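You operate a simulated robot arm through the tools that you are given. There is no shell and no other tool. Be economical: measure what you need, move in short steps, check, and stop when the job is done.

You are at the controls of a simulated robot arm. One attempt, no reset.

## Task
Test the red sample cup and stand it on the mat with its pH number.
Fine: switch the grey meter on and zero it while its plate is empty; test that cup alone.

Only the result counts: the job must be done as asked and must still hold three seconds after the hand-in. Knocking over, shifting, dropping, spilling or breaking anything else fails it.

## Robot
A 7-joint arm with a two-finger parallel gripper, fixed in place. Base frame: the origin is at the foot of the arm, x ahead of it, y to its left, z up; the work surface is at about z = 2. Units: mm, rad, N and s.
With the tool pointing down near the work surface it reaches from about 240 to 620 mm from the base axis. Its first joint turns from -1.152 to 1.152 rad. Payload 2.6 kg.
Tool frame: the origin (TCP) lies between the finger pads and is the grasp point; the fingertips stand 30 mm ahead of it; z points along the fingers, y is the line along which they close. The gripper opens to 94 mm. The fingers are 28 mm wide and 10 mm thick; the gripper's body (50 by 96 mm) begins 55 mm behind the TCP.
Orientation is that of the tool frame in the base frame, as a unit quaternion [x, y, z, w]. With the fingers straight down and closing along the base's y, the tool's x points along the base's -x, its y along +y and its z along -z.

## Interface
- The arm moves only by the tool send_rows. Its argument "rows" is a list of rows, each a list of 3 entries, a list of its own where there are three numbers: the gripper command, from -1 (shut) to 1 (fully open), values between in proportion, then the shift along the tool's x, y, z in units of 25 mm (1.0 is 25 mm), then the turn, a rotation vector about the tool's x, y, z in units of 6 degrees (1.0 is 6 degrees). In form: [[gripper, [dx, dy, dz], [rx, ry, rz]], ...]. A call has 1 to 20 rows; each row shifts and turns the commanded pose from where the row before left it, along the tool's axes as they then stand. A call with a number of a shift or a turn outside -1 to 1 is refused whole. Each row takes 0.2 s and may step no farther than 50 mm and 0.15 rad from the row before; otherwise, or with a gripper value out of range, the whole call is refused. Where a pose cannot be reached the arm comes as near as it can. A force on the tool above 40 N (or 10 N above the force at the start of the call, whichever is more), or a blocked arm, ends the call early, and 0.2 s more pass. The fingers move at their own pace (about 72 mm/s each) and stop on an object; they squeeze with about 32 N. The grip force told is the motor's: it shows also when the fingers shut on nothing. Time passes only in rows, and 0.2 s behind the last, so rows that do not move let the fingers close. It gives the time, the measured TCP pose, the force on the tool (base axes), the opening and the grip force at its end, in the units of the frame above (readings bear some noise).
- Cameras (640 x 400 px; columns grow to the right, rows downward): "scene" is fixed at [48.1, 427.5, 562.3]; the picture's right is [-0.72, -0.69, 0.00], its down [-0.39, 0.41, -0.82] and it looks along [0.56, -0.59, -0.57] (base axes); focal length 364 px, centre (320, 200). "wrist" rides on the gripper at [-37, 0, -58] in the tool frame; the picture's right is [0.00, -1.00, 0.00], its down [0.97, 0.00, -0.24] and it looks along [0.24, 0.00, 0.97] (tool axes); focal length 218 px, centre (320, 200). There is no depth. A picture from a camera that has moved, and an enlarged one, comes with that camera's place and axes in the base frame and with its lens. The place of the scene camera against the robot may be out by one fixed shift of up to 18 mm in any direction.
- snapshot(camera): a new picture of that camera. No time passes.
- enlarge(camera, box): a new picture of the part [left, top, right, bottom] of that camera's present view, enlarged. No time passes.
- finish_job(): hands the job in; it is judged then, once.

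Work in short steps. Places have to be worked out from the pictures, the camera data and where the tool is seen: move nearer, look again, correct. Check each grasp and each placing, and mend what went wrong. You have 120 turns and 68 pictures in all, those below and enlarged ones among them. Open the gripper and draw the arm clear of the work before you hand the job in, unless the task says otherwise; then end with one line.

The tools are called after "Emit:" as name(argument=value, ...) on one line, values as JSON. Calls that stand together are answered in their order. send_rows: Moves the arm, as the interface text tells. Its arguments: {"type":"object","properties":{"rows":{"type":"array","items":{"type":"array"}}},"required":["rows"]} The other tools are called the same way: snapshot (camera) takes a picture; enlarge (camera, box) takes an enlarged picture of a part of a camera's view; finish_job () hands the job in.

At the start:

```text
time: 0.0
tool_pos: [420.8, -72.7, 281.1]
orientation: [0.0, 1.0, 0.0, 0.0]
ft_force: [-0.4, -0.1, -0.5]
gripper_width: 93.9
grip_force: 0.1
```

scene: 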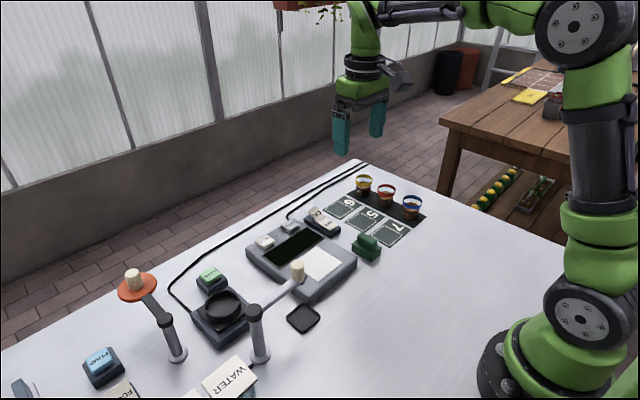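
wrist: 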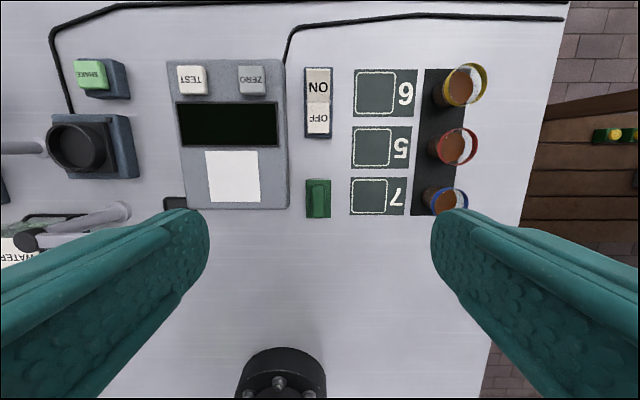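

I'll start with enlarged views of the meter and cups to read the labels and see how the controls are laid out.

Emit:
enlarge(camera="scene", box=[230, 160, 440, 310])

Emit:
enlarge(camera="wrist", box=[160, 40, 500, 230])

Emit:
enlarge(camera="scene", box=[0, 240, 340, 400])

```text
2.67 times, centred on (335, 235) of scene
camera zoom: at [48.1, 427.5, 562.3], right [-0.72, -0.69, 0.0], down [-0.39, 0.41, -0.82], along [0.56, -0.59, -0.57], focal length 970 px, centre (280, 107)
```

zoom: 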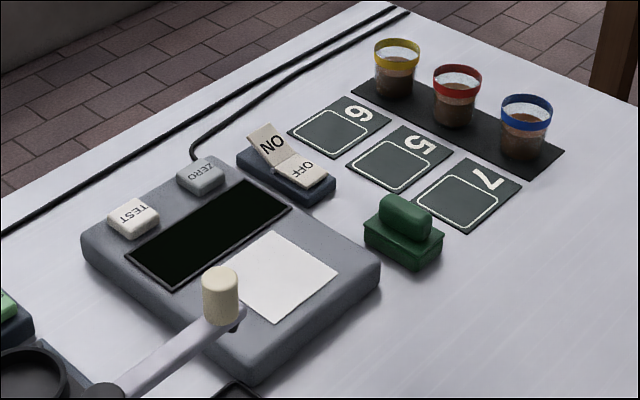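

```text
1.88 times, centred on (330, 135) of wrist
camera zoom: at [457.8, -72.0, 339.5], right [0.0, -1.0, 0.0], down [-0.97, 0.0, 0.24], along [-0.24, 0.0, -0.97], focal length 411 px, centre (301, 322)
```

zoom: 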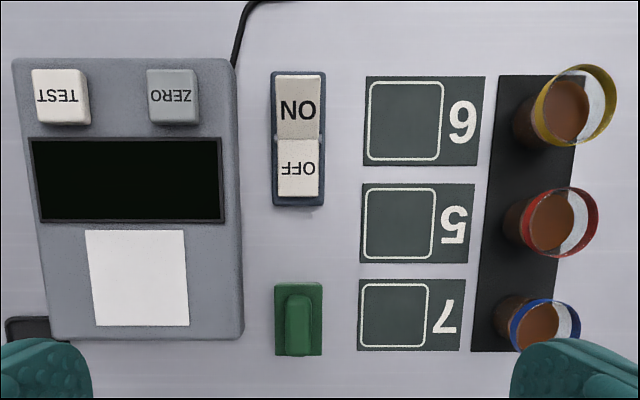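

```text
1.88 times, centred on (170, 320) of scene
camera zoom: at [48.1, 427.5, 562.3], right [-0.72, -0.69, 0.0], down [-0.39, 0.41, -0.82], along [0.56, -0.59, -0.57], focal length 684 px, centre (602, -26)
```

zoom: 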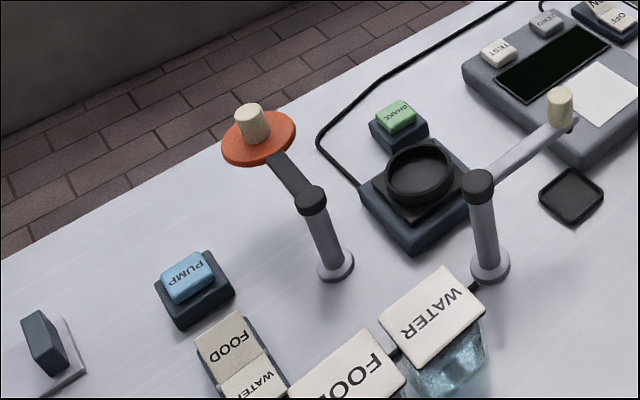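

The meter is off, since the ON half of the rocker stands up. I judge ON at (538,-71), ZERO at (538,15), TEST at (538,90), the plate at (415,53) and the red cup at about (457,-246). I'll close the gripper, move above ON, and check.

Emit:
send_rows(rows=[[-1, [-0.6, 0, 0.9], [0, 0, 0]], [-1, [-0.6, 0, 0.9], [0, 0, 0]], [-1, [-0.6, 0, 0.9], [0, 0, 0]], [-1, [-0.6, 0, 0.9], [0, 0, 0]], [-1, [-0.6, 0, 0.9], [0, 0, 0]], [-1, [-0.6, 0, 0.9], [0, 0, 0]], [-1, [-0.6, 0, 0.9], [0, 0, 0]], [-1, [-0.6, 0, 0.9], [0, 0, 0]], [-1, [0, 0, 0], [0, 0, 0]]])

Emit:
snapshot(camera="wrist")

Emit:
enlarge(camera="scene", box=[230, 130, 440, 280])

```text
time: 2.0
tool_pos: [539.3, -72.7, 99.9]
orientation: [-0.001, 1.0, 0.0, 0.0]
ft_force: [-0.3, 0.2, 0.6]
gripper_width: 0.0
grip_force: 32.1
```

```text
62 pictures are left
camera wrist: at [577.5, -72.1, 158.7], right [0.0, -1.0, 0.0], down [-0.97, 0.0, 0.24], along [-0.24, 0.0, -0.97], focal length 218 px, centre (320, 200)
```

wrist: 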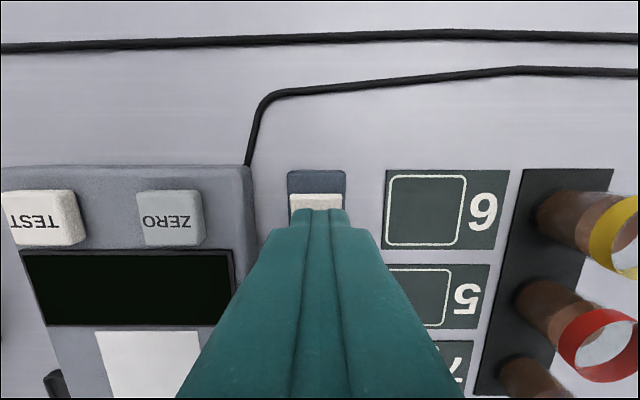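

```text
2.67 times, centred on (335, 205) of scene
camera zoom: at [48.1, 427.5, 562.3], right [-0.72, -0.69, 0.0], down [-0.39, 0.41, -0.82], along [0.56, -0.59, -0.57], focal length 970 px, centre (280, 187)
```

zoom: 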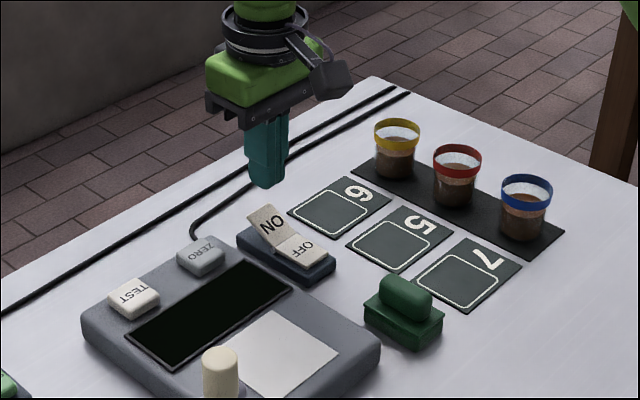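

The fingertips are over the ON key, with tips at z≈70. I'll descend in small steps onto it.

Emit:
send_rows(rows=[[-1, [0, 0, 0.4], [0, 0, 0]], [-1, [0, 0, 0.4], [0, 0, 0]], [-1, [0, 0, 0.3], [0, 0, 0]], [-1, [0, 0, 0.2], [0, 0, 0]], [-1, [0, 0, 0.2], [0, 0, 0]], [-1, [0, 0, 0.2], [0, 0, 0]]])

Emit:
enlarge(camera="scene", box=[230, 130, 440, 280])

```text
time: 3.4
tool_pos: [541.0, -72.8, 57.1]
orientation: [0.0, 1.0, -0.001, -0.001]
ft_force: [-0.5, 0.0, -0.1]
gripper_width: 0.0
grip_force: 32.4
```

```text
2.67 times, centred on (335, 205) of scene
camera zoom: at [48.1, 427.5, 562.3], right [-0.72, -0.69, 0.0], down [-0.39, 0.41, -0.82], along [0.56, -0.59, -0.57], focal length 970 px, centre (280, 187)
```

zoom: 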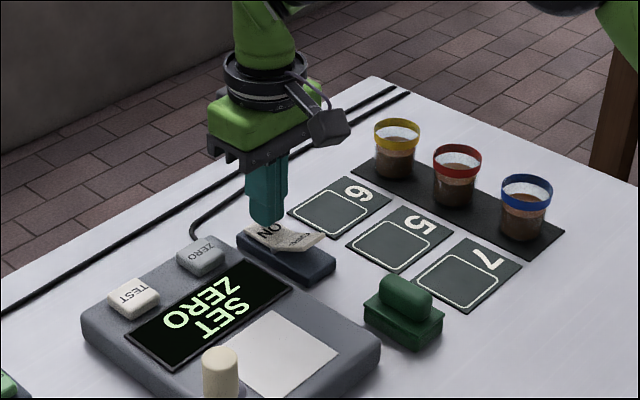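

The meter is on and shows "SET ZERO". I'll rise and move over the ZERO button.

Emit:
send_rows(rows=[[-1, [0, 0, -0.8], [0, 0, 0]], [-1, [0, 0, -0.8], [0, 0, 0]], [-1, [0, 0.87, 0], [0, 0, 0]], [-1, [0, 0.87, 0], [0, 0, 0]], [-1, [0, 0.87, 0], [0, 0, 0]], [-1, [0.08, 0.87, 0], [0, 0, 0]], [-1, [0, 0, 0], [0, 0, 0]]])

Emit:
snapshot(camera="wrist")

```text
time: 5.0
tool_pos: [538.4, 16.4, 97.9]
orientation: [0.0, 1.0, 0.0, 0.001]
ft_force: [-0.1, -0.6, 0.0]
gripper_width: 0.0
grip_force: 32.4
```

```text
59 pictures are left
camera wrist: at [575.2, 15.6, 157.0], right [0.0, -1.0, 0.0], down [-0.97, 0.0, 0.24], along [-0.24, 0.0, -0.97], focal length 218 px, centre (320, 200)
```

wrist: 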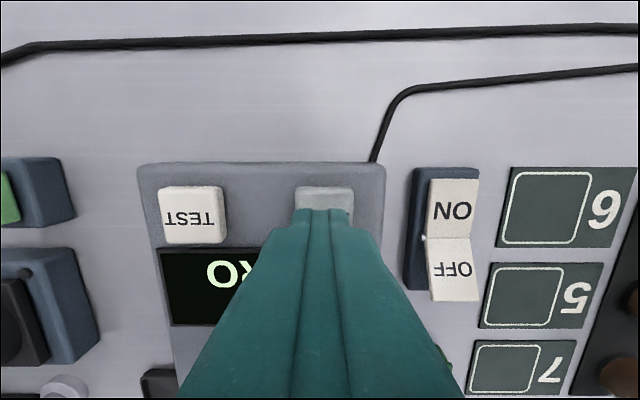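

The tip is centred on ZERO, so I'll press down until the display or force changes.

Emit:
send_rows(rows=[[-1, [0, -0.12, 0.4], [0, 0, 0]], [-1, [0, 0, 0.4], [0, 0, 0]], [-1, [0, 0, 0.3], [0, 0, 0]], [-1, [0, 0, 0.15], [0, 0, 0]], [-1, [0, 0, 0.15], [0, 0, 0]]])

Emit:
enlarge(camera="scene", box=[230, 130, 440, 280])

```text
time: 6.2
tool_pos: [538.1, 11.4, 64.4]
orientation: [0.001, 1.0, 0.0, 0.001]
ft_force: [-6.5, -1.3, 13.0]
gripper_width: 0.0
grip_force: 32.2
```

```text
2.67 times, centred on (335, 205) of scene
camera zoom: at [48.0, 427.4, 562.3], right [-0.72, -0.69, 0.0], down [-0.39, 0.41, -0.82], along [0.57, -0.59, -0.57], focal length 970 px, centre (280, 187)
```

zoom: 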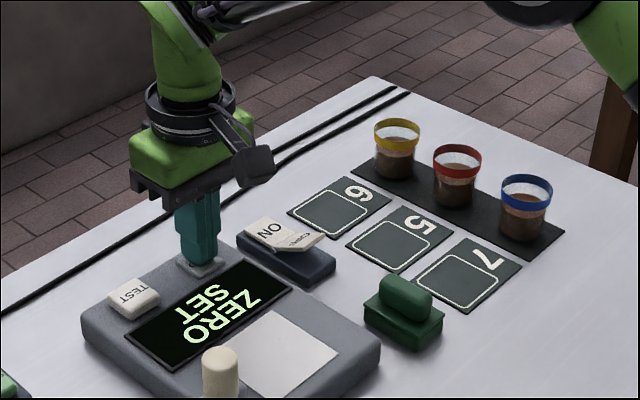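

The display changed and now appears to read "ZERO SET". I'll release the button and check it.

Emit:
send_rows(rows=[[-1, [0, 0, -0.8], [0, 0, 0]], [-1, [0, 0, -1], [0, 0, 0]], [-1, [0, -0.5, -1], [0, 0, 0]], [-1, [0, -1, -0.5], [0, 0, 0]], [-1, [0, -1, 0], [0, 0, 0]]])

Emit:
enlarge(camera="scene", box=[230, 130, 440, 280])

```text
time: 7.4
tool_pos: [537.6, -48.4, 145.1]
orientation: [-0.001, 1.0, 0.001, 0.0]
ft_force: [-0.4, -0.9, -1.0]
gripper_width: 0.0
grip_force: 31.9
```

```text
2.67 times, centred on (335, 205) of scene
camera zoom: at [48.1, 427.5, 562.3], right [-0.72, -0.69, 0.0], down [-0.39, 0.41, -0.82], along [0.56, -0.59, -0.57], focal length 970 px, centre (280, 187)
```

zoom: 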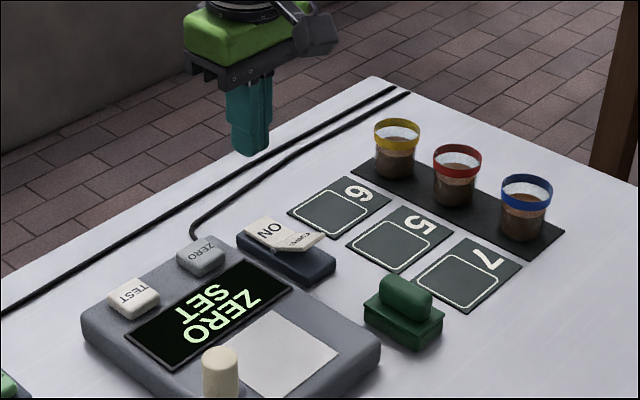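

The zero is set. I'll open the gripper and move above the red cup at about (456,-246).

Emit:
send_rows(rows=[[1, [0.36, -0.88, 0], [0, 0, 0]], [1, [0.36, -0.88, 0], [0, 0, 0]], [1, [0.36, -0.88, 0], [0, 0, 0]], [1, [0.36, -0.88, 0], [0, 0, 0]], [1, [0.36, -0.88, 0], [0, 0, 0]], [1, [0.36, -0.88, 0], [0, 0, 0]], [1, [0.36, -0.88, 0], [0, 0, 0]], [1, [0.36, -0.88, 0], [0, 0, 0]], [1, [0.36, -0.88, 0], [0, 0, 0]], [1, [0, 0, 0], [0, 0, 0]]])

Emit:
snapshot(camera="wrist")

```text
time: 9.6
tool_pos: [457.4, -249.1, 145.1]
orientation: [0.0, 1.0, 0.0, -0.001]
ft_force: [-0.1, -0.3, 0.2]
gripper_width: 94.0
grip_force: 0.1
```

```text
56 pictures are left
camera wrist: at [494.7, -248.8, 204.3], right [0.0, -1.0, 0.0], down [-0.97, 0.0, 0.24], along [-0.24, 0.0, -0.97], focal length 218 px, centre (320, 200)
```

wrist: 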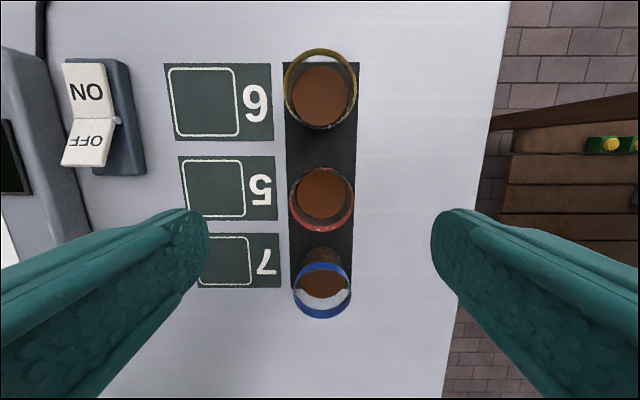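

The gripper is centred over the red cup, whose rim is about 47 mm across. I'll descend and close.

Emit:
send_rows(rows=[[1, [0.02, -0.02, 0.8], [0, 0, 0]], [1, [0, 0, 0.8], [0, 0, 0]], [1, [0, 0, 0.8], [0, 0, 0]], [1, [0, 0, 0.8], [0, 0, 0]], [1, [0, 0, 0.6], [0, 0, 0]], [1, [0, 0, 0.5], [0, 0, 0]], [1, [0, 0, 0], [0, 0, 0]], [0.3, [0, 0, 0], [0, 0, 0]], [-0.3, [0, 0, 0], [0, 0, 0]], [-1, [0, 0, 0], [0, 0, 0]], [-1, [0, 0, 0], [0, 0, 0]]])

Emit:
enlarge(camera="scene", box=[300, 100, 470, 260])

```text
time: 12.0
tool_pos: [457.2, -248.5, 37.7]
orientation: [0.001, 1.0, 0.0, -0.001]
ft_force: [0.0, -1.8, 1.7]
gripper_width: 44.7
grip_force: 32.1
```

```text
2.50 times, centred on (385, 180) of scene
camera zoom: at [48.1, 427.5, 562.3], right [-0.72, -0.69, 0.0], down [-0.39, 0.41, -0.82], along [0.56, -0.59, -0.57], focal length 909 px, centre (158, 250)
```

zoom: 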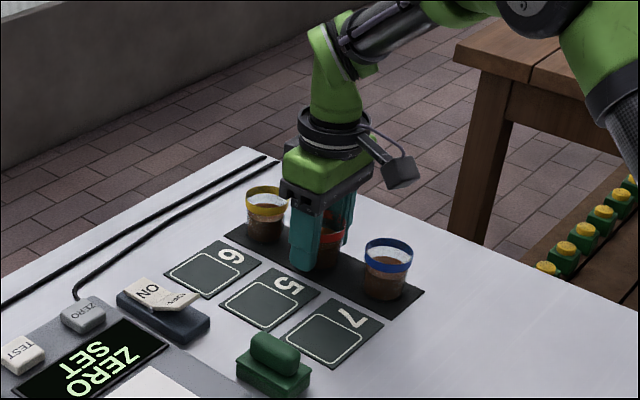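

The cup is gripped at a 44.7 mm opening. I'll lift it straight up, gently.

Emit:
send_rows(rows=[[-1, [0, 0, -0.2], [0, 0, 0]], [-1, [0, 0, -0.4], [0, 0, 0]], [-1, [0, 0, -0.6], [0, 0, 0]], [-1, [0, 0, -0.6], [0, 0, 0]], [-1, [0, 0, -0.6], [0, 0, 0]], [-1, [0, 0, -0.6], [0, 0, 0]], [-1, [0, 0, -0.6], [0, 0, 0]], [-1, [0, 0, -0.4], [0, 0, 0]], [-1, [0, 0, -0.2], [0, 0, 0]], [-1, [0, 0, 0], [0, 0, 0]]])

Emit:
enlarge(camera="scene", box=[300, 100, 470, 260])

```text
time: 14.2
tool_pos: [458.6, -249.5, 143.3]
orientation: [0.0, 1.0, -0.001, 0.0]
ft_force: [-0.2, 0.6, -0.5]
gripper_width: 44.7
grip_force: 32.1
```

```text
2.50 times, centred on (385, 180) of scene
camera zoom: at [48.1, 427.5, 562.3], right [-0.72, -0.69, 0.0], down [-0.39, 0.41, -0.82], along [0.56, -0.59, -0.57], focal length 909 px, centre (158, 250)
```

zoom: 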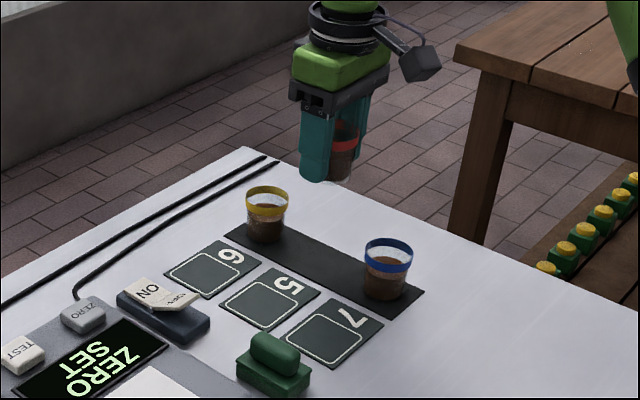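

The cup is held and clear of the others. I'll carry it level toward the plate at about (415,53).

Emit:
send_rows(rows=[[-1, [0.087, 0.2, 0], [0, 0, 0]], [-1, [0.087, 0.4, 0], [0, 0, 0]], [-1, [0.087, 0.65, 0], [0, 0, 0]], [-1, [0.087, 0.65, 0], [0, 0, 0]], [-1, [0.087, 0.65, 0], [0, 0, 0]], [-1, [0.087, 0.65, 0], [0, 0, 0]], [-1, [0.087, 0.65, 0], [0, 0, 0]], [-1, [0.087, 0.65, 0], [0, 0, 0]], [-1, [0.087, 0.65, 0], [0, 0, 0]], [-1, [0.087, 0.65, 0], [0, 0, 0]], [-1, [0.087, 0.65, 0], [0, 0, 0]], [-1, [0.087, 0.65, 0], [0, 0, 0]], [-1, [0.087, 0.65, 0], [0, 0, 0]], [-1, [0.087, 0.65, 0], [0, 0, 0]], [-1, [0.087, 0.65, 0], [0, 0, 0]], [-1, [0.087, 0.65, 0], [0, 0, 0]], [-1, [0.087, 0.65, 0], [0, 0, 0]], [-1, [0.087, 0.65, 0], [0, 0, 0]], [-1, [0.087, 0.65, 0], [0, 0, 0]], [-1, [0.087, 0.4, 0], [0, 0, 0]]])

Emit:
snapshot(camera="wrist")

Emit:
enlarge(camera="scene", box=[180, 130, 390, 350])

```text
time: 18.4
tool_pos: [413.7, 49.8, 142.1]
orientation: [0.0, 1.0, 0.0, 0.0]
ft_force: [0.7, -0.4, 0.1]
gripper_width: 44.6
grip_force: 32.0
```

```text
53 pictures are left
camera wrist: at [450.2, 51.6, 202.0], right [0.0, -1.0, 0.0], down [-0.97, 0.0, 0.24], along [-0.24, 0.0, -0.97], focal length 218 px, centre (320, 200)
```

wrist: 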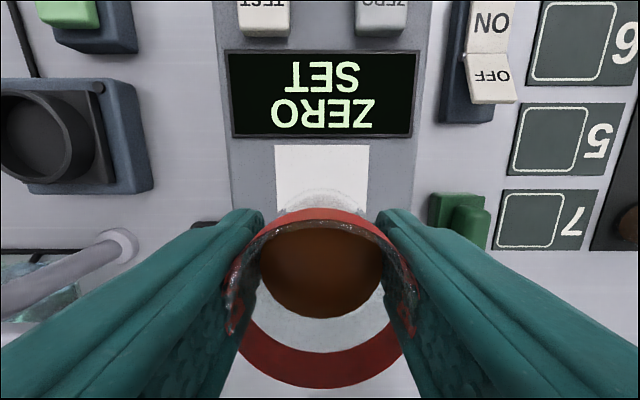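

```text
1.82 times, centred on (285, 240) of scene
camera zoom: at [48.1, 427.4, 562.3], right [-0.72, -0.69, 0.0], down [-0.39, 0.41, -0.82], along [0.56, -0.59, -0.57], focal length 661 px, centre (384, 127)
```

zoom: 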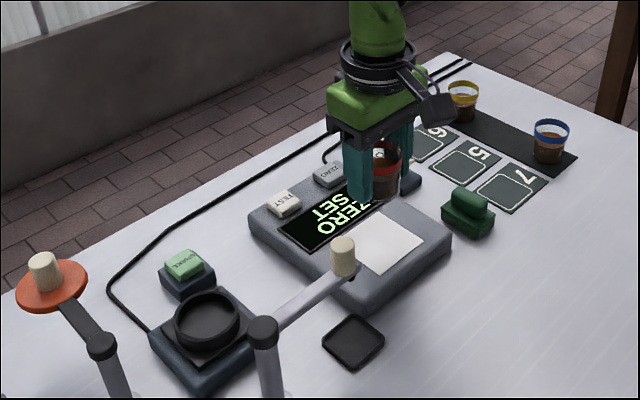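

The cup is above the plate centre at y≈50, x≈415. I'll lower it to just above the plate.

Emit:
send_rows(rows=[[-1, [-0.05, 0, 0.3], [0, 0, 0]], [-1, [0, 0, 0.6], [0, 0, 0]], [-1, [0, 0, 0.6], [0, 0, 0]], [-1, [0, 0, 0.6], [0, 0, 0]], [-1, [0, 0, 0.4], [0, 0, 0]], [-1, [0, 0, 0.2], [0, 0, 0]], [-1, [0, 0, 0.1], [0, 0, 0]], [-1, [0, 0, 0], [0, 0, 0]]])

Emit:
enlarge(camera="scene", box=[240, 180, 380, 310])

```text
time: 20.2
tool_pos: [414.3, 52.9, 72.8]
orientation: [0.0, 1.0, -0.001, 0.0]
ft_force: [-0.1, 0.1, -0.4]
gripper_width: 44.6
grip_force: 31.5
```

```text
3.08 times, centred on (310, 245) of scene
camera zoom: at [48.1, 427.5, 562.3], right [-0.72, -0.69, 0.0], down [-0.39, 0.41, -0.82], along [0.56, -0.59, -0.57], focal length 1119 px, centre (351, 62)
```

zoom: 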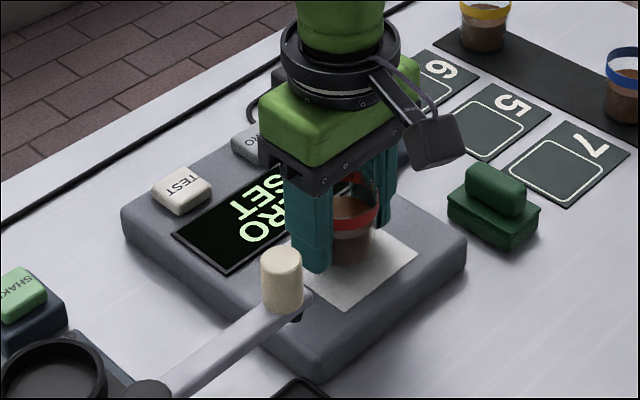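

The cup is just above the plate. I'll lower in small steps and watch the force.

Emit:
send_rows(rows=[[-1, [0, 0, 0.1], [0, 0, 0]], [-1, [0, 0, 0.1], [0, 0, 0]], [-1, [0, 0, 0], [0, 0, 0]]])

Emit:
send_rows(rows=[[-1, [0, 0, 0.08], [0, 0, 0]], [-1, [0, 0, 0], [0, 0, 0]]])

Emit:
send_rows(rows=[[-1, [0, 0, 0.08], [0, 0, 0]], [-1, [0, 0, 0], [0, 0, 0]]])

```text
time: 21.0
tool_pos: [414.7, 51.4, 68.2]
orientation: [0.0, 1.0, 0.001, 0.001]
ft_force: [-0.5, -1.0, -1.8]
gripper_width: 44.8
grip_force: 32.0
```

```text
time: 21.6
tool_pos: [415.7, 52.6, 66.0]
orientation: [0.0, 1.0, 0.0, 0.001]
ft_force: [-4.6, -1.4, 16.5]
gripper_width: 44.6
grip_force: 32.3
```

```text
time: 22.2
tool_pos: [415.8, 52.1, 65.0]
orientation: [0.0, 1.0, 0.0, 0.001]
ft_force: [-3.0, -3.0, 26.3]
gripper_width: 44.6
grip_force: 32.0
```

The cup is down, with contact at TCP z≈66. I'll ease the pressure, open, and rise straight up.

Emit:
send_rows(rows=[[-1, [0, 0, -0.1], [0, 0, 0]], [0.2, [0, 0, 0], [0, 0, 0]], [0.6, [0, 0, 0], [0, 0, 0]], [1, [0, 0, 0], [0, 0, 0]], [1, [0, 0, 0], [0, 0, 0]], [1, [0, 0, 0], [0, 0, 0]], [1, [0, 0, -0.5], [0, 0, 0]], [1, [0, 0, -1], [0, 0, 0]], [1, [0, 0, -1], [0, 0, 0]], [1, [0, 0, -0.8], [0, 0, 0]]])

Emit:
enlarge(camera="scene", box=[240, 180, 380, 310])

Emit:
snapshot(camera="wrist")

```text
time: 24.4
tool_pos: [414.6, 51.4, 148.4]
orientation: [0.0, 1.0, 0.0, 0.0]
ft_force: [-0.2, -0.3, -0.6]
gripper_width: 93.8
grip_force: 0.0
```

```text
3.08 times, centred on (310, 245) of scene
camera zoom: at [48.1, 427.5, 562.3], right [-0.72, -0.69, 0.0], down [-0.39, 0.41, -0.82], along [0.56, -0.59, -0.57], focal length 1119 px, centre (351, 62)
```

zoom: 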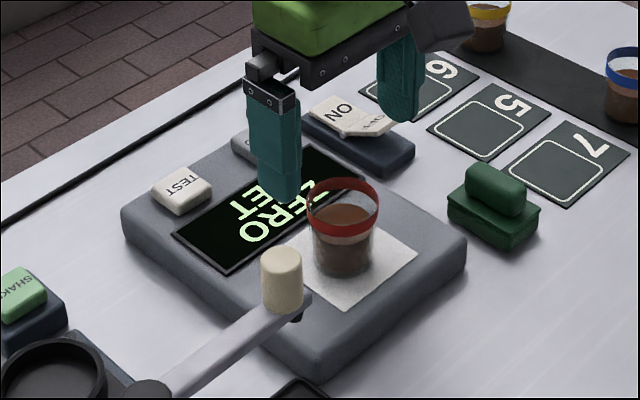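

```text
49 pictures are left
camera wrist: at [451.4, 51.5, 208.0], right [0.0, -1.0, 0.0], down [-0.97, 0.0, 0.24], along [-0.24, 0.0, -0.97], focal length 218 px, centre (320, 200)
```

wrist: 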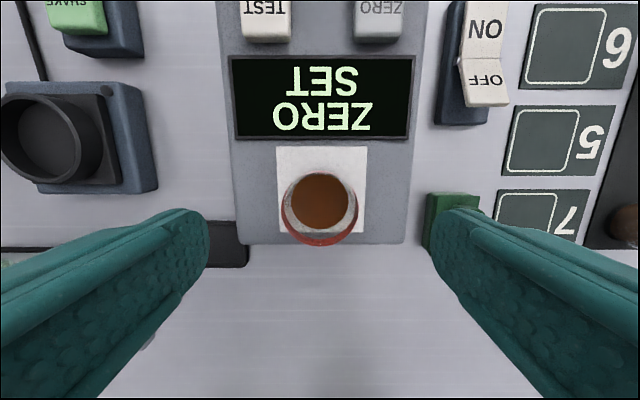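

The cup stands on the white plate. I'll close the gripper and move above TEST at about (537,88).

Emit:
send_rows(rows=[[-1, [-0.7, 0.21, 0], [0, 0, 0]], [-1, [-0.7, 0.21, 0], [0, 0, 0]], [-1, [-0.7, 0.21, 0], [0, 0, 0]], [-1, [-0.7, 0.21, 0], [0, 0, 0]], [-1, [-0.7, 0.21, 0], [0, 0, 0]], [-1, [-0.7, 0.21, 0], [0, 0, 0]], [-1, [-0.7, 0.21, 0], [0, 0, 0]], [-1, [0, 0, 0.8], [0, 0, 0]], [-1, [0, 0, 0.8], [0, 0, 0]], [-1, [0, 0, 0.2], [0, 0, 0]], [-1, [0, 0, 0], [0, 0, 0]]])

Emit:
snapshot(camera="wrist")

```text
time: 26.8
tool_pos: [536.5, 88.4, 103.0]
orientation: [0.0, 1.0, 0.0, 0.0]
ft_force: [-0.7, 0.7, -0.6]
gripper_width: 0.0
grip_force: 31.8
```

```text
48 pictures are left
camera wrist: at [573.7, 87.9, 162.8], right [0.0, -1.0, 0.0], down [-0.97, 0.0, 0.24], along [-0.24, 0.0, -0.97], focal length 218 px, centre (320, 200)
```

wrist: 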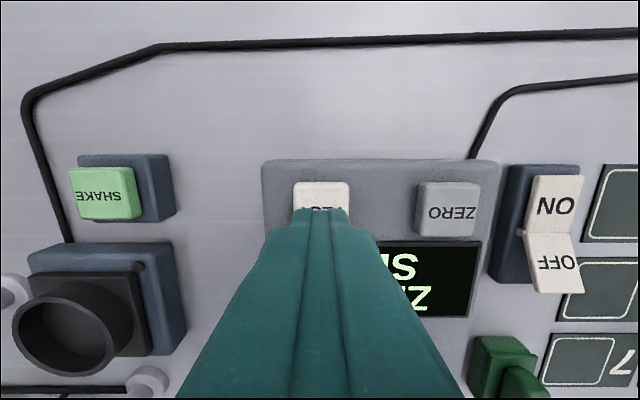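

The tip is centred over TEST, so I'll press it the way I pressed ZERO.

Emit:
send_rows(rows=[[-1, [0, 0, 0.5], [0, 0, 0]], [-1, [0, 0, 0.5], [0, 0, 0]], [-1, [0, 0, 0.3], [0, 0, 0]], [-1, [0, 0, 0.15], [0, 0, 0]], [-1, [0, 0, 0.15], [0, 0, 0]]])

Emit:
enlarge(camera="scene", box=[220, 170, 380, 310])

```text
time: 28.0
tool_pos: [537.0, 88.8, 65.3]
orientation: [0.0, 1.0, 0.0, 0.001]
ft_force: [-4.8, -2.7, 11.1]
gripper_width: 0.0
grip_force: 32.0
```

```text
2.86 times, centred on (300, 240) of scene
camera zoom: at [48.0, 427.4, 562.3], right [-0.72, -0.69, 0.0], down [-0.39, 0.41, -0.82], along [0.57, -0.59, -0.57], focal length 1039 px, centre (377, 86)
```

zoom: 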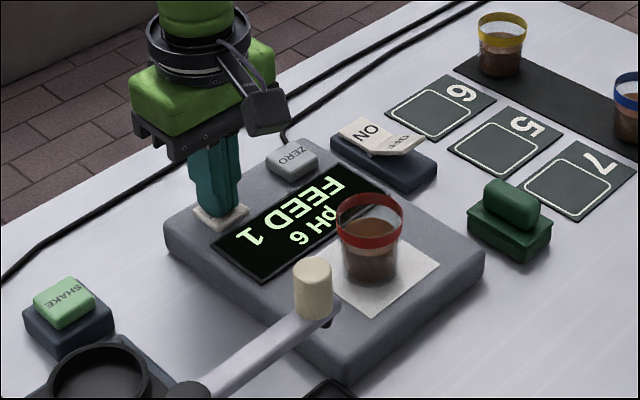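

The display appears to read "FEED 1, pH 6". I'll release the button, rise, and read it closely.

Emit:
send_rows(rows=[[-1, [0, 0, -0.8], [0, 0, 0]], [-1, [0, 0, -1], [0, 0, 0]], [-1, [0, 0, -1], [0, 0, 0]], [1, [0.7, -0.21, -0.5], [0, 0, 0]], [1, [0.7, -0.21, 0], [0, 0, 0]], [1, [0.7, -0.21, 0], [0, 0, 0]], [1, [0.7, -0.21, 0], [0, 0, 0]], [1, [0.7, -0.21, 0], [0, 0, 0]], [1, [0.7, -0.21, 0], [0, 0, 0]], [1, [0.7, -0.21, 0], [0, 0, 0]], [1, [0, 0, 0], [0, 0, 0]]])

Emit:
snapshot(camera="wrist")

Emit:
enlarge(camera="wrist", box=[220, 30, 430, 160])

```text
time: 30.4
tool_pos: [415.0, 51.6, 146.1]
orientation: [0.0, 1.0, 0.0, 0.001]
ft_force: [0.4, 0.2, 0.5]
gripper_width: 94.1
grip_force: 0.0
```

```text
46 pictures are left
camera wrist: at [451.0, 51.0, 204.8], right [0.0, -1.0, 0.0], down [-0.97, 0.0, 0.24], along [-0.24, 0.0, -0.97], focal length 218 px, centre (320, 200)
```

wrist: 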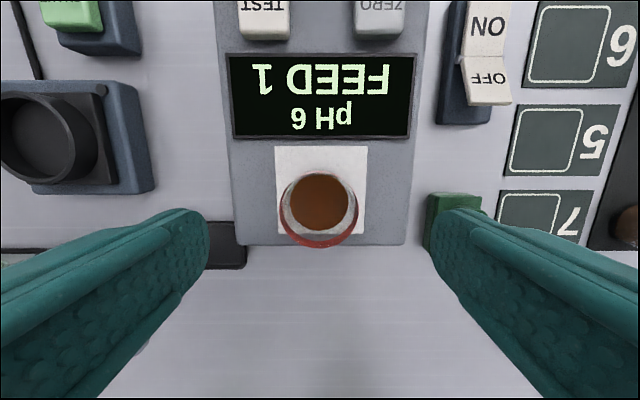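

```text
3.05 times, centred on (325, 95) of wrist
camera zoom: at [451.0, 51.0, 204.8], right [0.0, -1.0, 0.0], down [-0.97, 0.0, 0.24], along [-0.24, 0.0, -0.97], focal length 665 px, centre (305, 520)
```

zoom: 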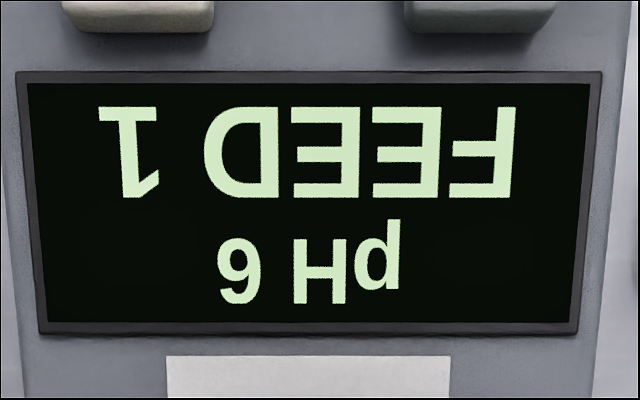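

Rotated 180°, the display reads "pH 6 / FEED 1". The mat digits may also be printed rotated, so I'll check whether the far one is really a 6.

Emit:
enlarge(camera="wrist", box=[430, 0, 640, 250])

Emit:
enlarge(camera="scene", box=[310, 170, 440, 250])

```text
1.60 times, centred on (535, 125) of wrist
camera zoom: at [451.0, 51.0, 204.8], right [0.0, -1.0, 0.0], down [-0.97, 0.0, 0.24], along [-0.24, 0.0, -0.97], focal length 349 px, centre (-24, 320)
```

zoom: 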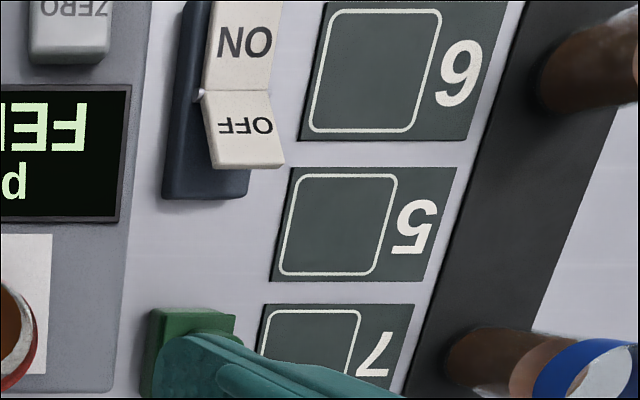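

```text
4.92 times, centred on (375, 210) of scene
camera zoom: at [48.1, 427.4, 562.3], right [-0.72, -0.69, 0.0], down [-0.39, 0.41, -0.82], along [0.56, -0.59, -0.57], focal length 1790 px, centre (49, 151)
```

zoom: 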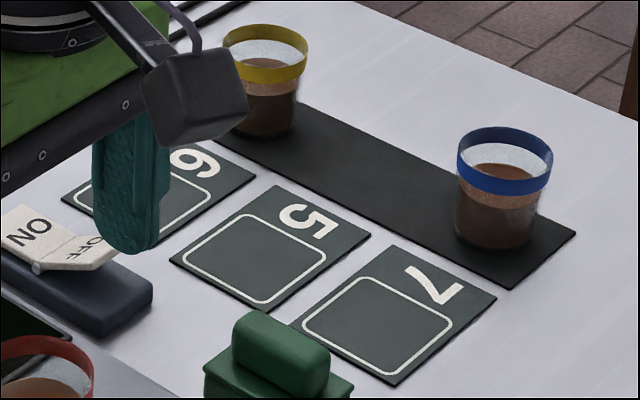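

The 5 and 7 are printed rotated in this view, so the "6" could be a 9. I'll enlarge both digits strongly.

Emit:
enlarge(camera="wrist", box=[280, 95, 360, 140])

Emit:
enlarge(camera="wrist", box=[530, 0, 640, 80])

Emit:
enlarge(camera="wrist", box=[500, 100, 620, 180])

Emit:
enlarge(camera="wrist", box=[490, 180, 610, 250])

```text
8.00 times, centred on (320, 118) of wrist
camera zoom: at [451.0, 51.0, 204.8], right [0.0, -1.0, 0.0], down [-0.97, 0.0, 0.24], along [-0.24, 0.0, -0.97], focal length 1746 px, centre (320, 860)
```

zoom: 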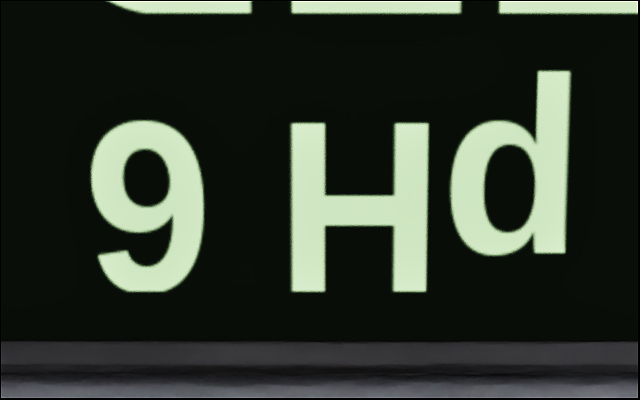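

```text
5.00 times, centred on (585, 40) of wrist
camera zoom: at [451.0, 51.0, 204.8], right [0.0, -1.0, 0.0], down [-0.97, 0.0, 0.24], along [-0.24, 0.0, -0.97], focal length 1091 px, centre (-1005, 1000)
```

zoom: 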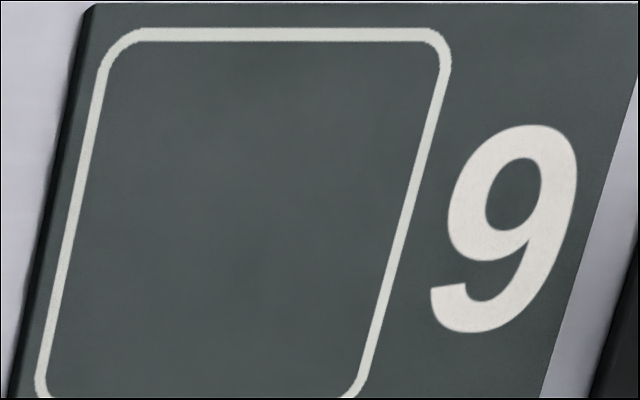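

```text
5.00 times, centred on (560, 140) of wrist
camera zoom: at [451.0, 51.0, 204.8], right [0.0, -1.0, 0.0], down [-0.97, 0.0, 0.24], along [-0.24, 0.0, -0.97], focal length 1091 px, centre (-880, 500)
```

zoom: 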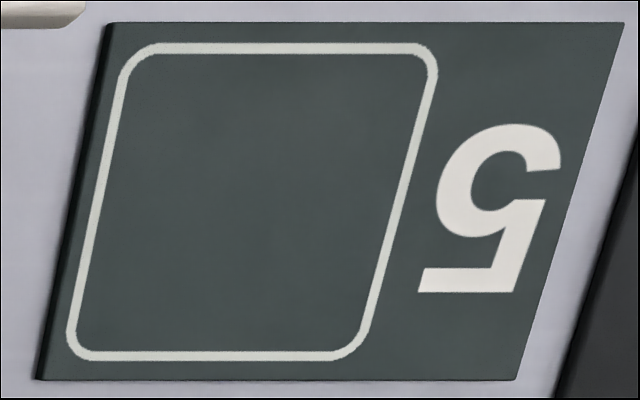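

```text
5.33 times, centred on (550, 215) of wrist
camera zoom: at [451.0, 51.0, 204.8], right [0.0, -1.0, 0.0], down [-0.97, 0.0, 0.24], along [-0.24, 0.0, -0.97], focal length 1164 px, centre (-907, 120)
```

zoom: 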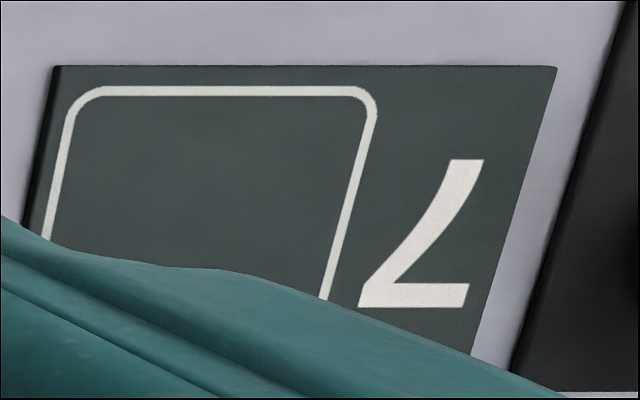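

Both digits look like "9" in this rotated view, so the result is pH 6 and the mat is the far one at about (531,-150). I'll descend and re-grip the cup.

Emit:
send_rows(rows=[[1, [0, 0, 0.8], [0, 0, 0]], [1, [0, 0, 0.8], [0, 0, 0]], [1, [0, 0, 0.8], [0, 0, 0]], [1, [0, 0, 0.5], [0, 0, 0]], [1, [0, 0, 0.26], [0, 0, 0]], [1, [0, 0, 0], [0, 0, 0]], [0.3, [0, 0, 0], [0, 0, 0]], [-0.3, [0, 0, 0], [0, 0, 0]], [-1, [0, 0, 0], [0, 0, 0]], [-1, [0, 0, 0], [0, 0, 0]]])

```text
time: 32.6
tool_pos: [413.2, 52.2, 66.8]
orientation: [0.0, 1.0, 0.0, -0.001]
ft_force: [-0.1, 0.0, -0.7]
gripper_width: 44.5
grip_force: 32.1
```

The grip is good at 44.5 mm. I'll lift gently, then start toward the mat.

Emit:
send_rows(rows=[[-1, [0, 0, -0.2], [0, 0, 0]], [-1, [0, 0, -0.4], [0, 0, 0]], [-1, [0, 0, -0.6], [0, 0, 0]], [-1, [0, 0, -0.6], [0, 0, 0]], [-1, [0, 0, -0.6], [0, 0, 0]], [-1, [0, 0, -0.4], [0, 0, 0]], [-1, [0, 0, -0.2], [0, 0, 0]], [-1, [-0.2, -0.2, 0], [0, 0, 0]], [-1, [-0.4, -0.5, 0], [0, 0, 0]], [-1, [-0.4, -0.6, 0], [0, 0, 0]], [-1, [-0.4, -0.6, 0], [0, 0, 0]], [-1, [-0.4, -0.6, 0], [0, 0, 0]], [-1, [-0.4, -0.6, 0], [0, 0, 0]], [-1, [-0.4, -0.6, 0], [0, 0, 0]], [-1, [-0.4, -0.6, 0], [0, 0, 0]], [-1, [-0.4, -0.6, 0], [0, 0, 0]], [-1, [-0.4, -0.6, 0], [0, 0, 0]], [-1, [-0.4, -0.6, 0], [0, 0, 0]], [-1, [-0.3, -0.4, 0], [0, 0, 0]], [-1, [0, -0.2, 0], [0, 0, 0]]])

Emit:
snapshot(camera="wrist")

```text
time: 36.8
tool_pos: [526.4, -116.0, 142.6]
orientation: [-0.002, 1.0, -0.001, 0.001]
ft_force: [-0.3, 0.6, -1.0]
gripper_width: 44.4
grip_force: 32.4
```

```text
38 pictures are left
camera wrist: at [563.9, -115.8, 201.1], right [0.0, -1.0, 0.0], down [-0.97, 0.0, 0.24], along [-0.24, 0.0, -0.97], focal length 218 px, centre (320, 200)
```

wrist: 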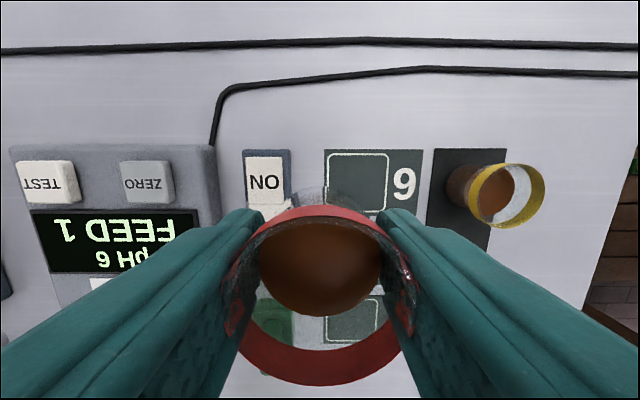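

The mat 6 square is centred at about (531,-150). I'll move above it and start lowering. The rocker is close by, so I'll open only partly on release.

Emit:
send_rows(rows=[[-1, [-0.08, -0.3, 0], [0, 0, 0]], [-1, [-0.08, -0.5, 0], [0, 0, 0]], [-1, [0, -0.4, 0], [0, 0, 0]], [-1, [0, -0.17, 0], [0, 0, 0]], [-1, [0, 0, 0.3], [0, 0, 0]], [-1, [0, 0, 0.5], [0, 0, 0]], [-1, [0, 0, 0.5], [0, 0, 0]], [-1, [0, 0, 0.5], [0, 0, 0]], [-1, [0, 0, 0.5], [0, 0, 0]], [-1, [0, 0, 0.4], [0, 0, 0]], [-1, [0, 0, 0.3], [0, 0, 0]], [-1, [0, 0, 0.2], [0, 0, 0]], [-1, [0, 0, 0.2], [0, 0, 0]], [-1, [0, 0, 0.2], [0, 0, 0]], [-1, [0, 0, 0.1], [0, 0, 0]], [-1, [0, 0, 0], [0, 0, 0]]])

Emit:
snapshot(camera="wrist")

Emit:
enlarge(camera="scene", box=[280, 130, 440, 260])

```text
time: 40.2
tool_pos: [532.1, -149.9, 49.9]
orientation: [0.0, 1.0, 0.001, 0.0]
ft_force: [-0.4, -0.2, -0.2]
gripper_width: 44.4
grip_force: 32.2
```

```text
37 pictures are left
camera wrist: at [568.3, -150.0, 108.3], right [0.0, -1.0, 0.0], down [-0.97, 0.0, 0.24], along [-0.24, 0.0, -0.97], focal length 218 px, centre (320, 200)
```

wrist: 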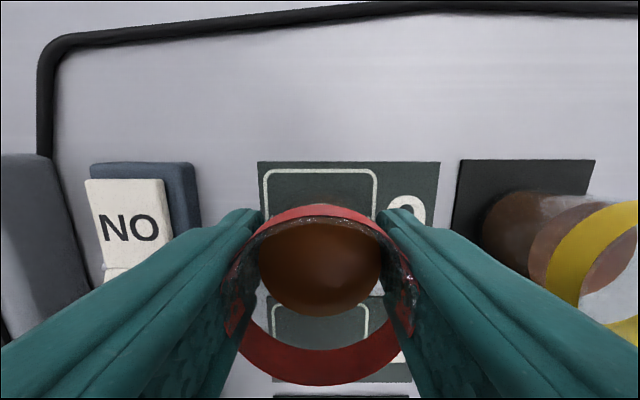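

```text
3.08 times, centred on (360, 195) of scene
camera zoom: at [48.1, 427.5, 562.3], right [-0.72, -0.69, 0.0], down [-0.39, 0.41, -0.82], along [0.56, -0.59, -0.57], focal length 1119 px, centre (197, 215)
```

zoom: 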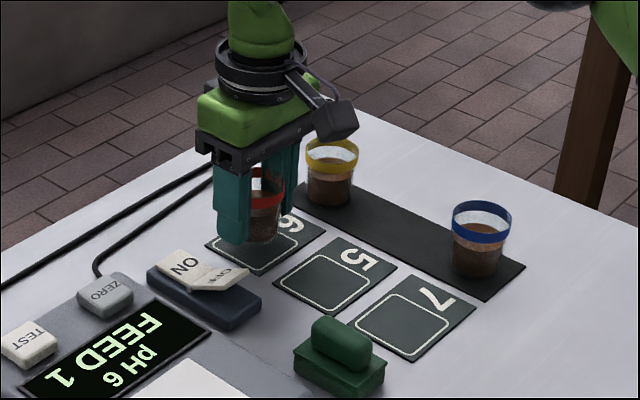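

The cup is aligned over the square. I'll lower it in small steps until it touches.

Emit:
send_rows(rows=[[-1, [0.05, 0, 0.2], [0, 0, 0]], [-1, [0, 0, 0.15], [0, 0, 0]], [-1, [0, 0, 0], [0, 0, 0]]])

Emit:
send_rows(rows=[[-1, [0, 0, 0.08], [0, 0, 0]], [-1, [0, 0, 0], [0, 0, 0]]])

Emit:
send_rows(rows=[[-1, [0, 0, 0.06], [0, 0, 0]], [-1, [0, 0, 0], [0, 0, 0]]])

```text
time: 41.0
tool_pos: [530.9, -149.7, 41.3]
orientation: [0.0, 1.0, 0.0, 0.0]
ft_force: [0.1, 0.4, -1.2]
gripper_width: 44.6
grip_force: 32.4
```

```text
time: 41.6
tool_pos: [530.7, -150.3, 37.9]
orientation: [-0.001, 1.0, 0.001, 0.0]
ft_force: [-0.3, 0.1, -0.6]
gripper_width: 44.7
grip_force: 32.2
```

```text
time: 42.2
tool_pos: [529.5, -149.4, 38.0]
orientation: [0.0, 1.0, 0.0, -0.001]
ft_force: [-0.6, 0.5, 1.9]
gripper_width: 44.5
grip_force: 31.9
```

Emit:
send_rows(rows=[[-1, [0, 0, 0.05], [0, 0, 0]], [-1, [0, 0, 0], [0, 0, 0]]])

```text
time: 42.8
tool_pos: [530.4, -150.3, 36.7]
orientation: [0.0, 1.0, -0.001, 0.001]
ft_force: [-4.3, 0.5, 14.1]
gripper_width: 44.9
grip_force: 32.4
```

The cup is touching the mat at 14 N. I'll ease off slightly, open to about 70 mm, and rise straight up.

Emit:
send_rows(rows=[[-1, [0, 0, -0.04], [0, 0, 0]], [0.1, [0, 0, 0], [0, 0, 0]], [0.3, [0, 0, 0], [0, 0, 0]], [0.5, [0, 0, 0], [0, 0, 0]], [0.5, [0, 0, 0], [0, 0, 0]], [0.5, [0, 0, -0.4], [0, 0, 0]], [0.5, [0, 0, -0.8], [0, 0, 0]], [0.5, [0, 0, -1], [0, 0, 0]], [0.5, [0, 0, -1], [0, 0, 0]], [0.5, [0, 0, -1], [0, 0, 0]], [0.5, [0, 0, -1], [0, 0, 0]], [0.5, [0.6, 0.6, -1], [0, 0, 0]], [0.5, [0.8, 0.8, -0.5], [0, 0, 0]], [0.5, [0.8, 0.8, 0], [0, 0, 0]], [0.5, [0, 0, 0], [0, 0, 0]]])

Emit:
snapshot(camera="wrist")

Emit:
enlarge(camera="scene", box=[280, 150, 440, 260])

Emit:
snapshot(camera="scene")

```text
time: 46.0
tool_pos: [475.2, -93.7, 203.0]
orientation: [0.0, 1.0, 0.0, 0.0]
ft_force: [-0.8, 0.3, 0.4]
gripper_width: 70.3
grip_force: 0.1
```

```text
35 pictures are left
camera wrist: at [511.2, -94.1, 263.5], right [0.0, -1.0, 0.0], down [-0.97, 0.0, 0.24], along [-0.24, 0.0, -0.97], focal length 218 px, centre (320, 200)
```

wrist: 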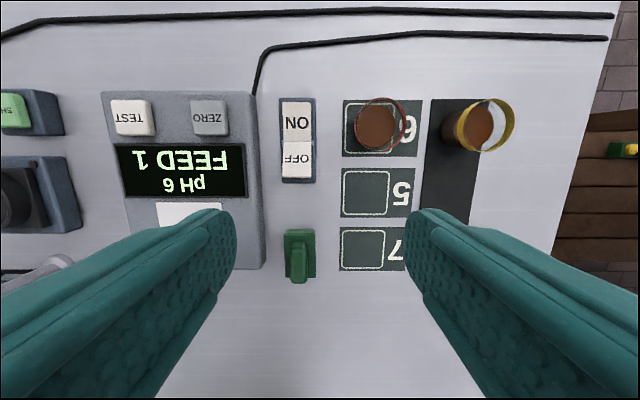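

```text
3.64 times, centred on (360, 205) of scene
camera zoom: at [48.1, 427.5, 562.3], right [-0.72, -0.69, 0.0], down [-0.39, 0.41, -0.82], along [0.56, -0.59, -0.57], focal length 1322 px, centre (174, 182)
```

zoom: 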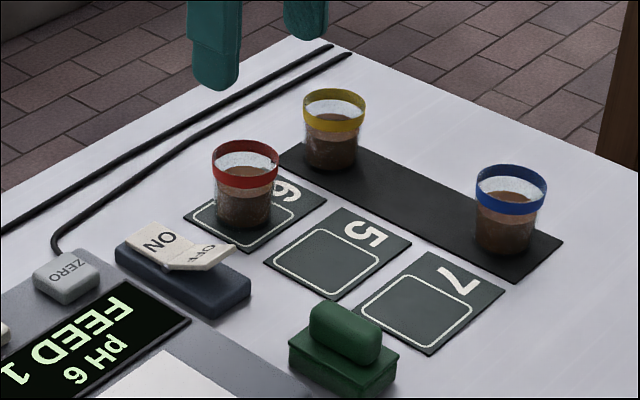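

```text
33 pictures are left
```

scene: 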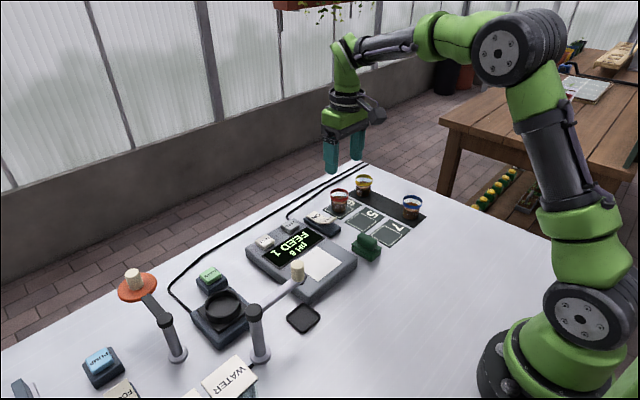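

The red cup stands upright on the mat marked 6, inside the square, and nothing else has moved. I'll open the gripper fully and rise clear.

Emit:
send_rows(rows=[[1, [0, 0, -1], [0, 0, 0]], [1, [0, 0, -1], [0, 0, 0]], [1, [0, 0, -1], [0, 0, 0]], [1, [0, 0, 0], [0, 0, 0]]])

Emit:
finish_job()

```text
time: 47.0
tool_pos: [475.5, -94.6, 280.0]
orientation: [-0.001, 1.0, 0.001, 0.0]
ft_force: [0.2, -0.3, -0.5]
gripper_width: 94.2
grip_force: 0.1
```

```text
The job is handed in.
```

I switched the meter on, zeroed it with its plate empty, and tested only the red cup; it read pH 6 (the display also shows "FEED 1", which I left alone), and the cup now stands on the mat marked 6.
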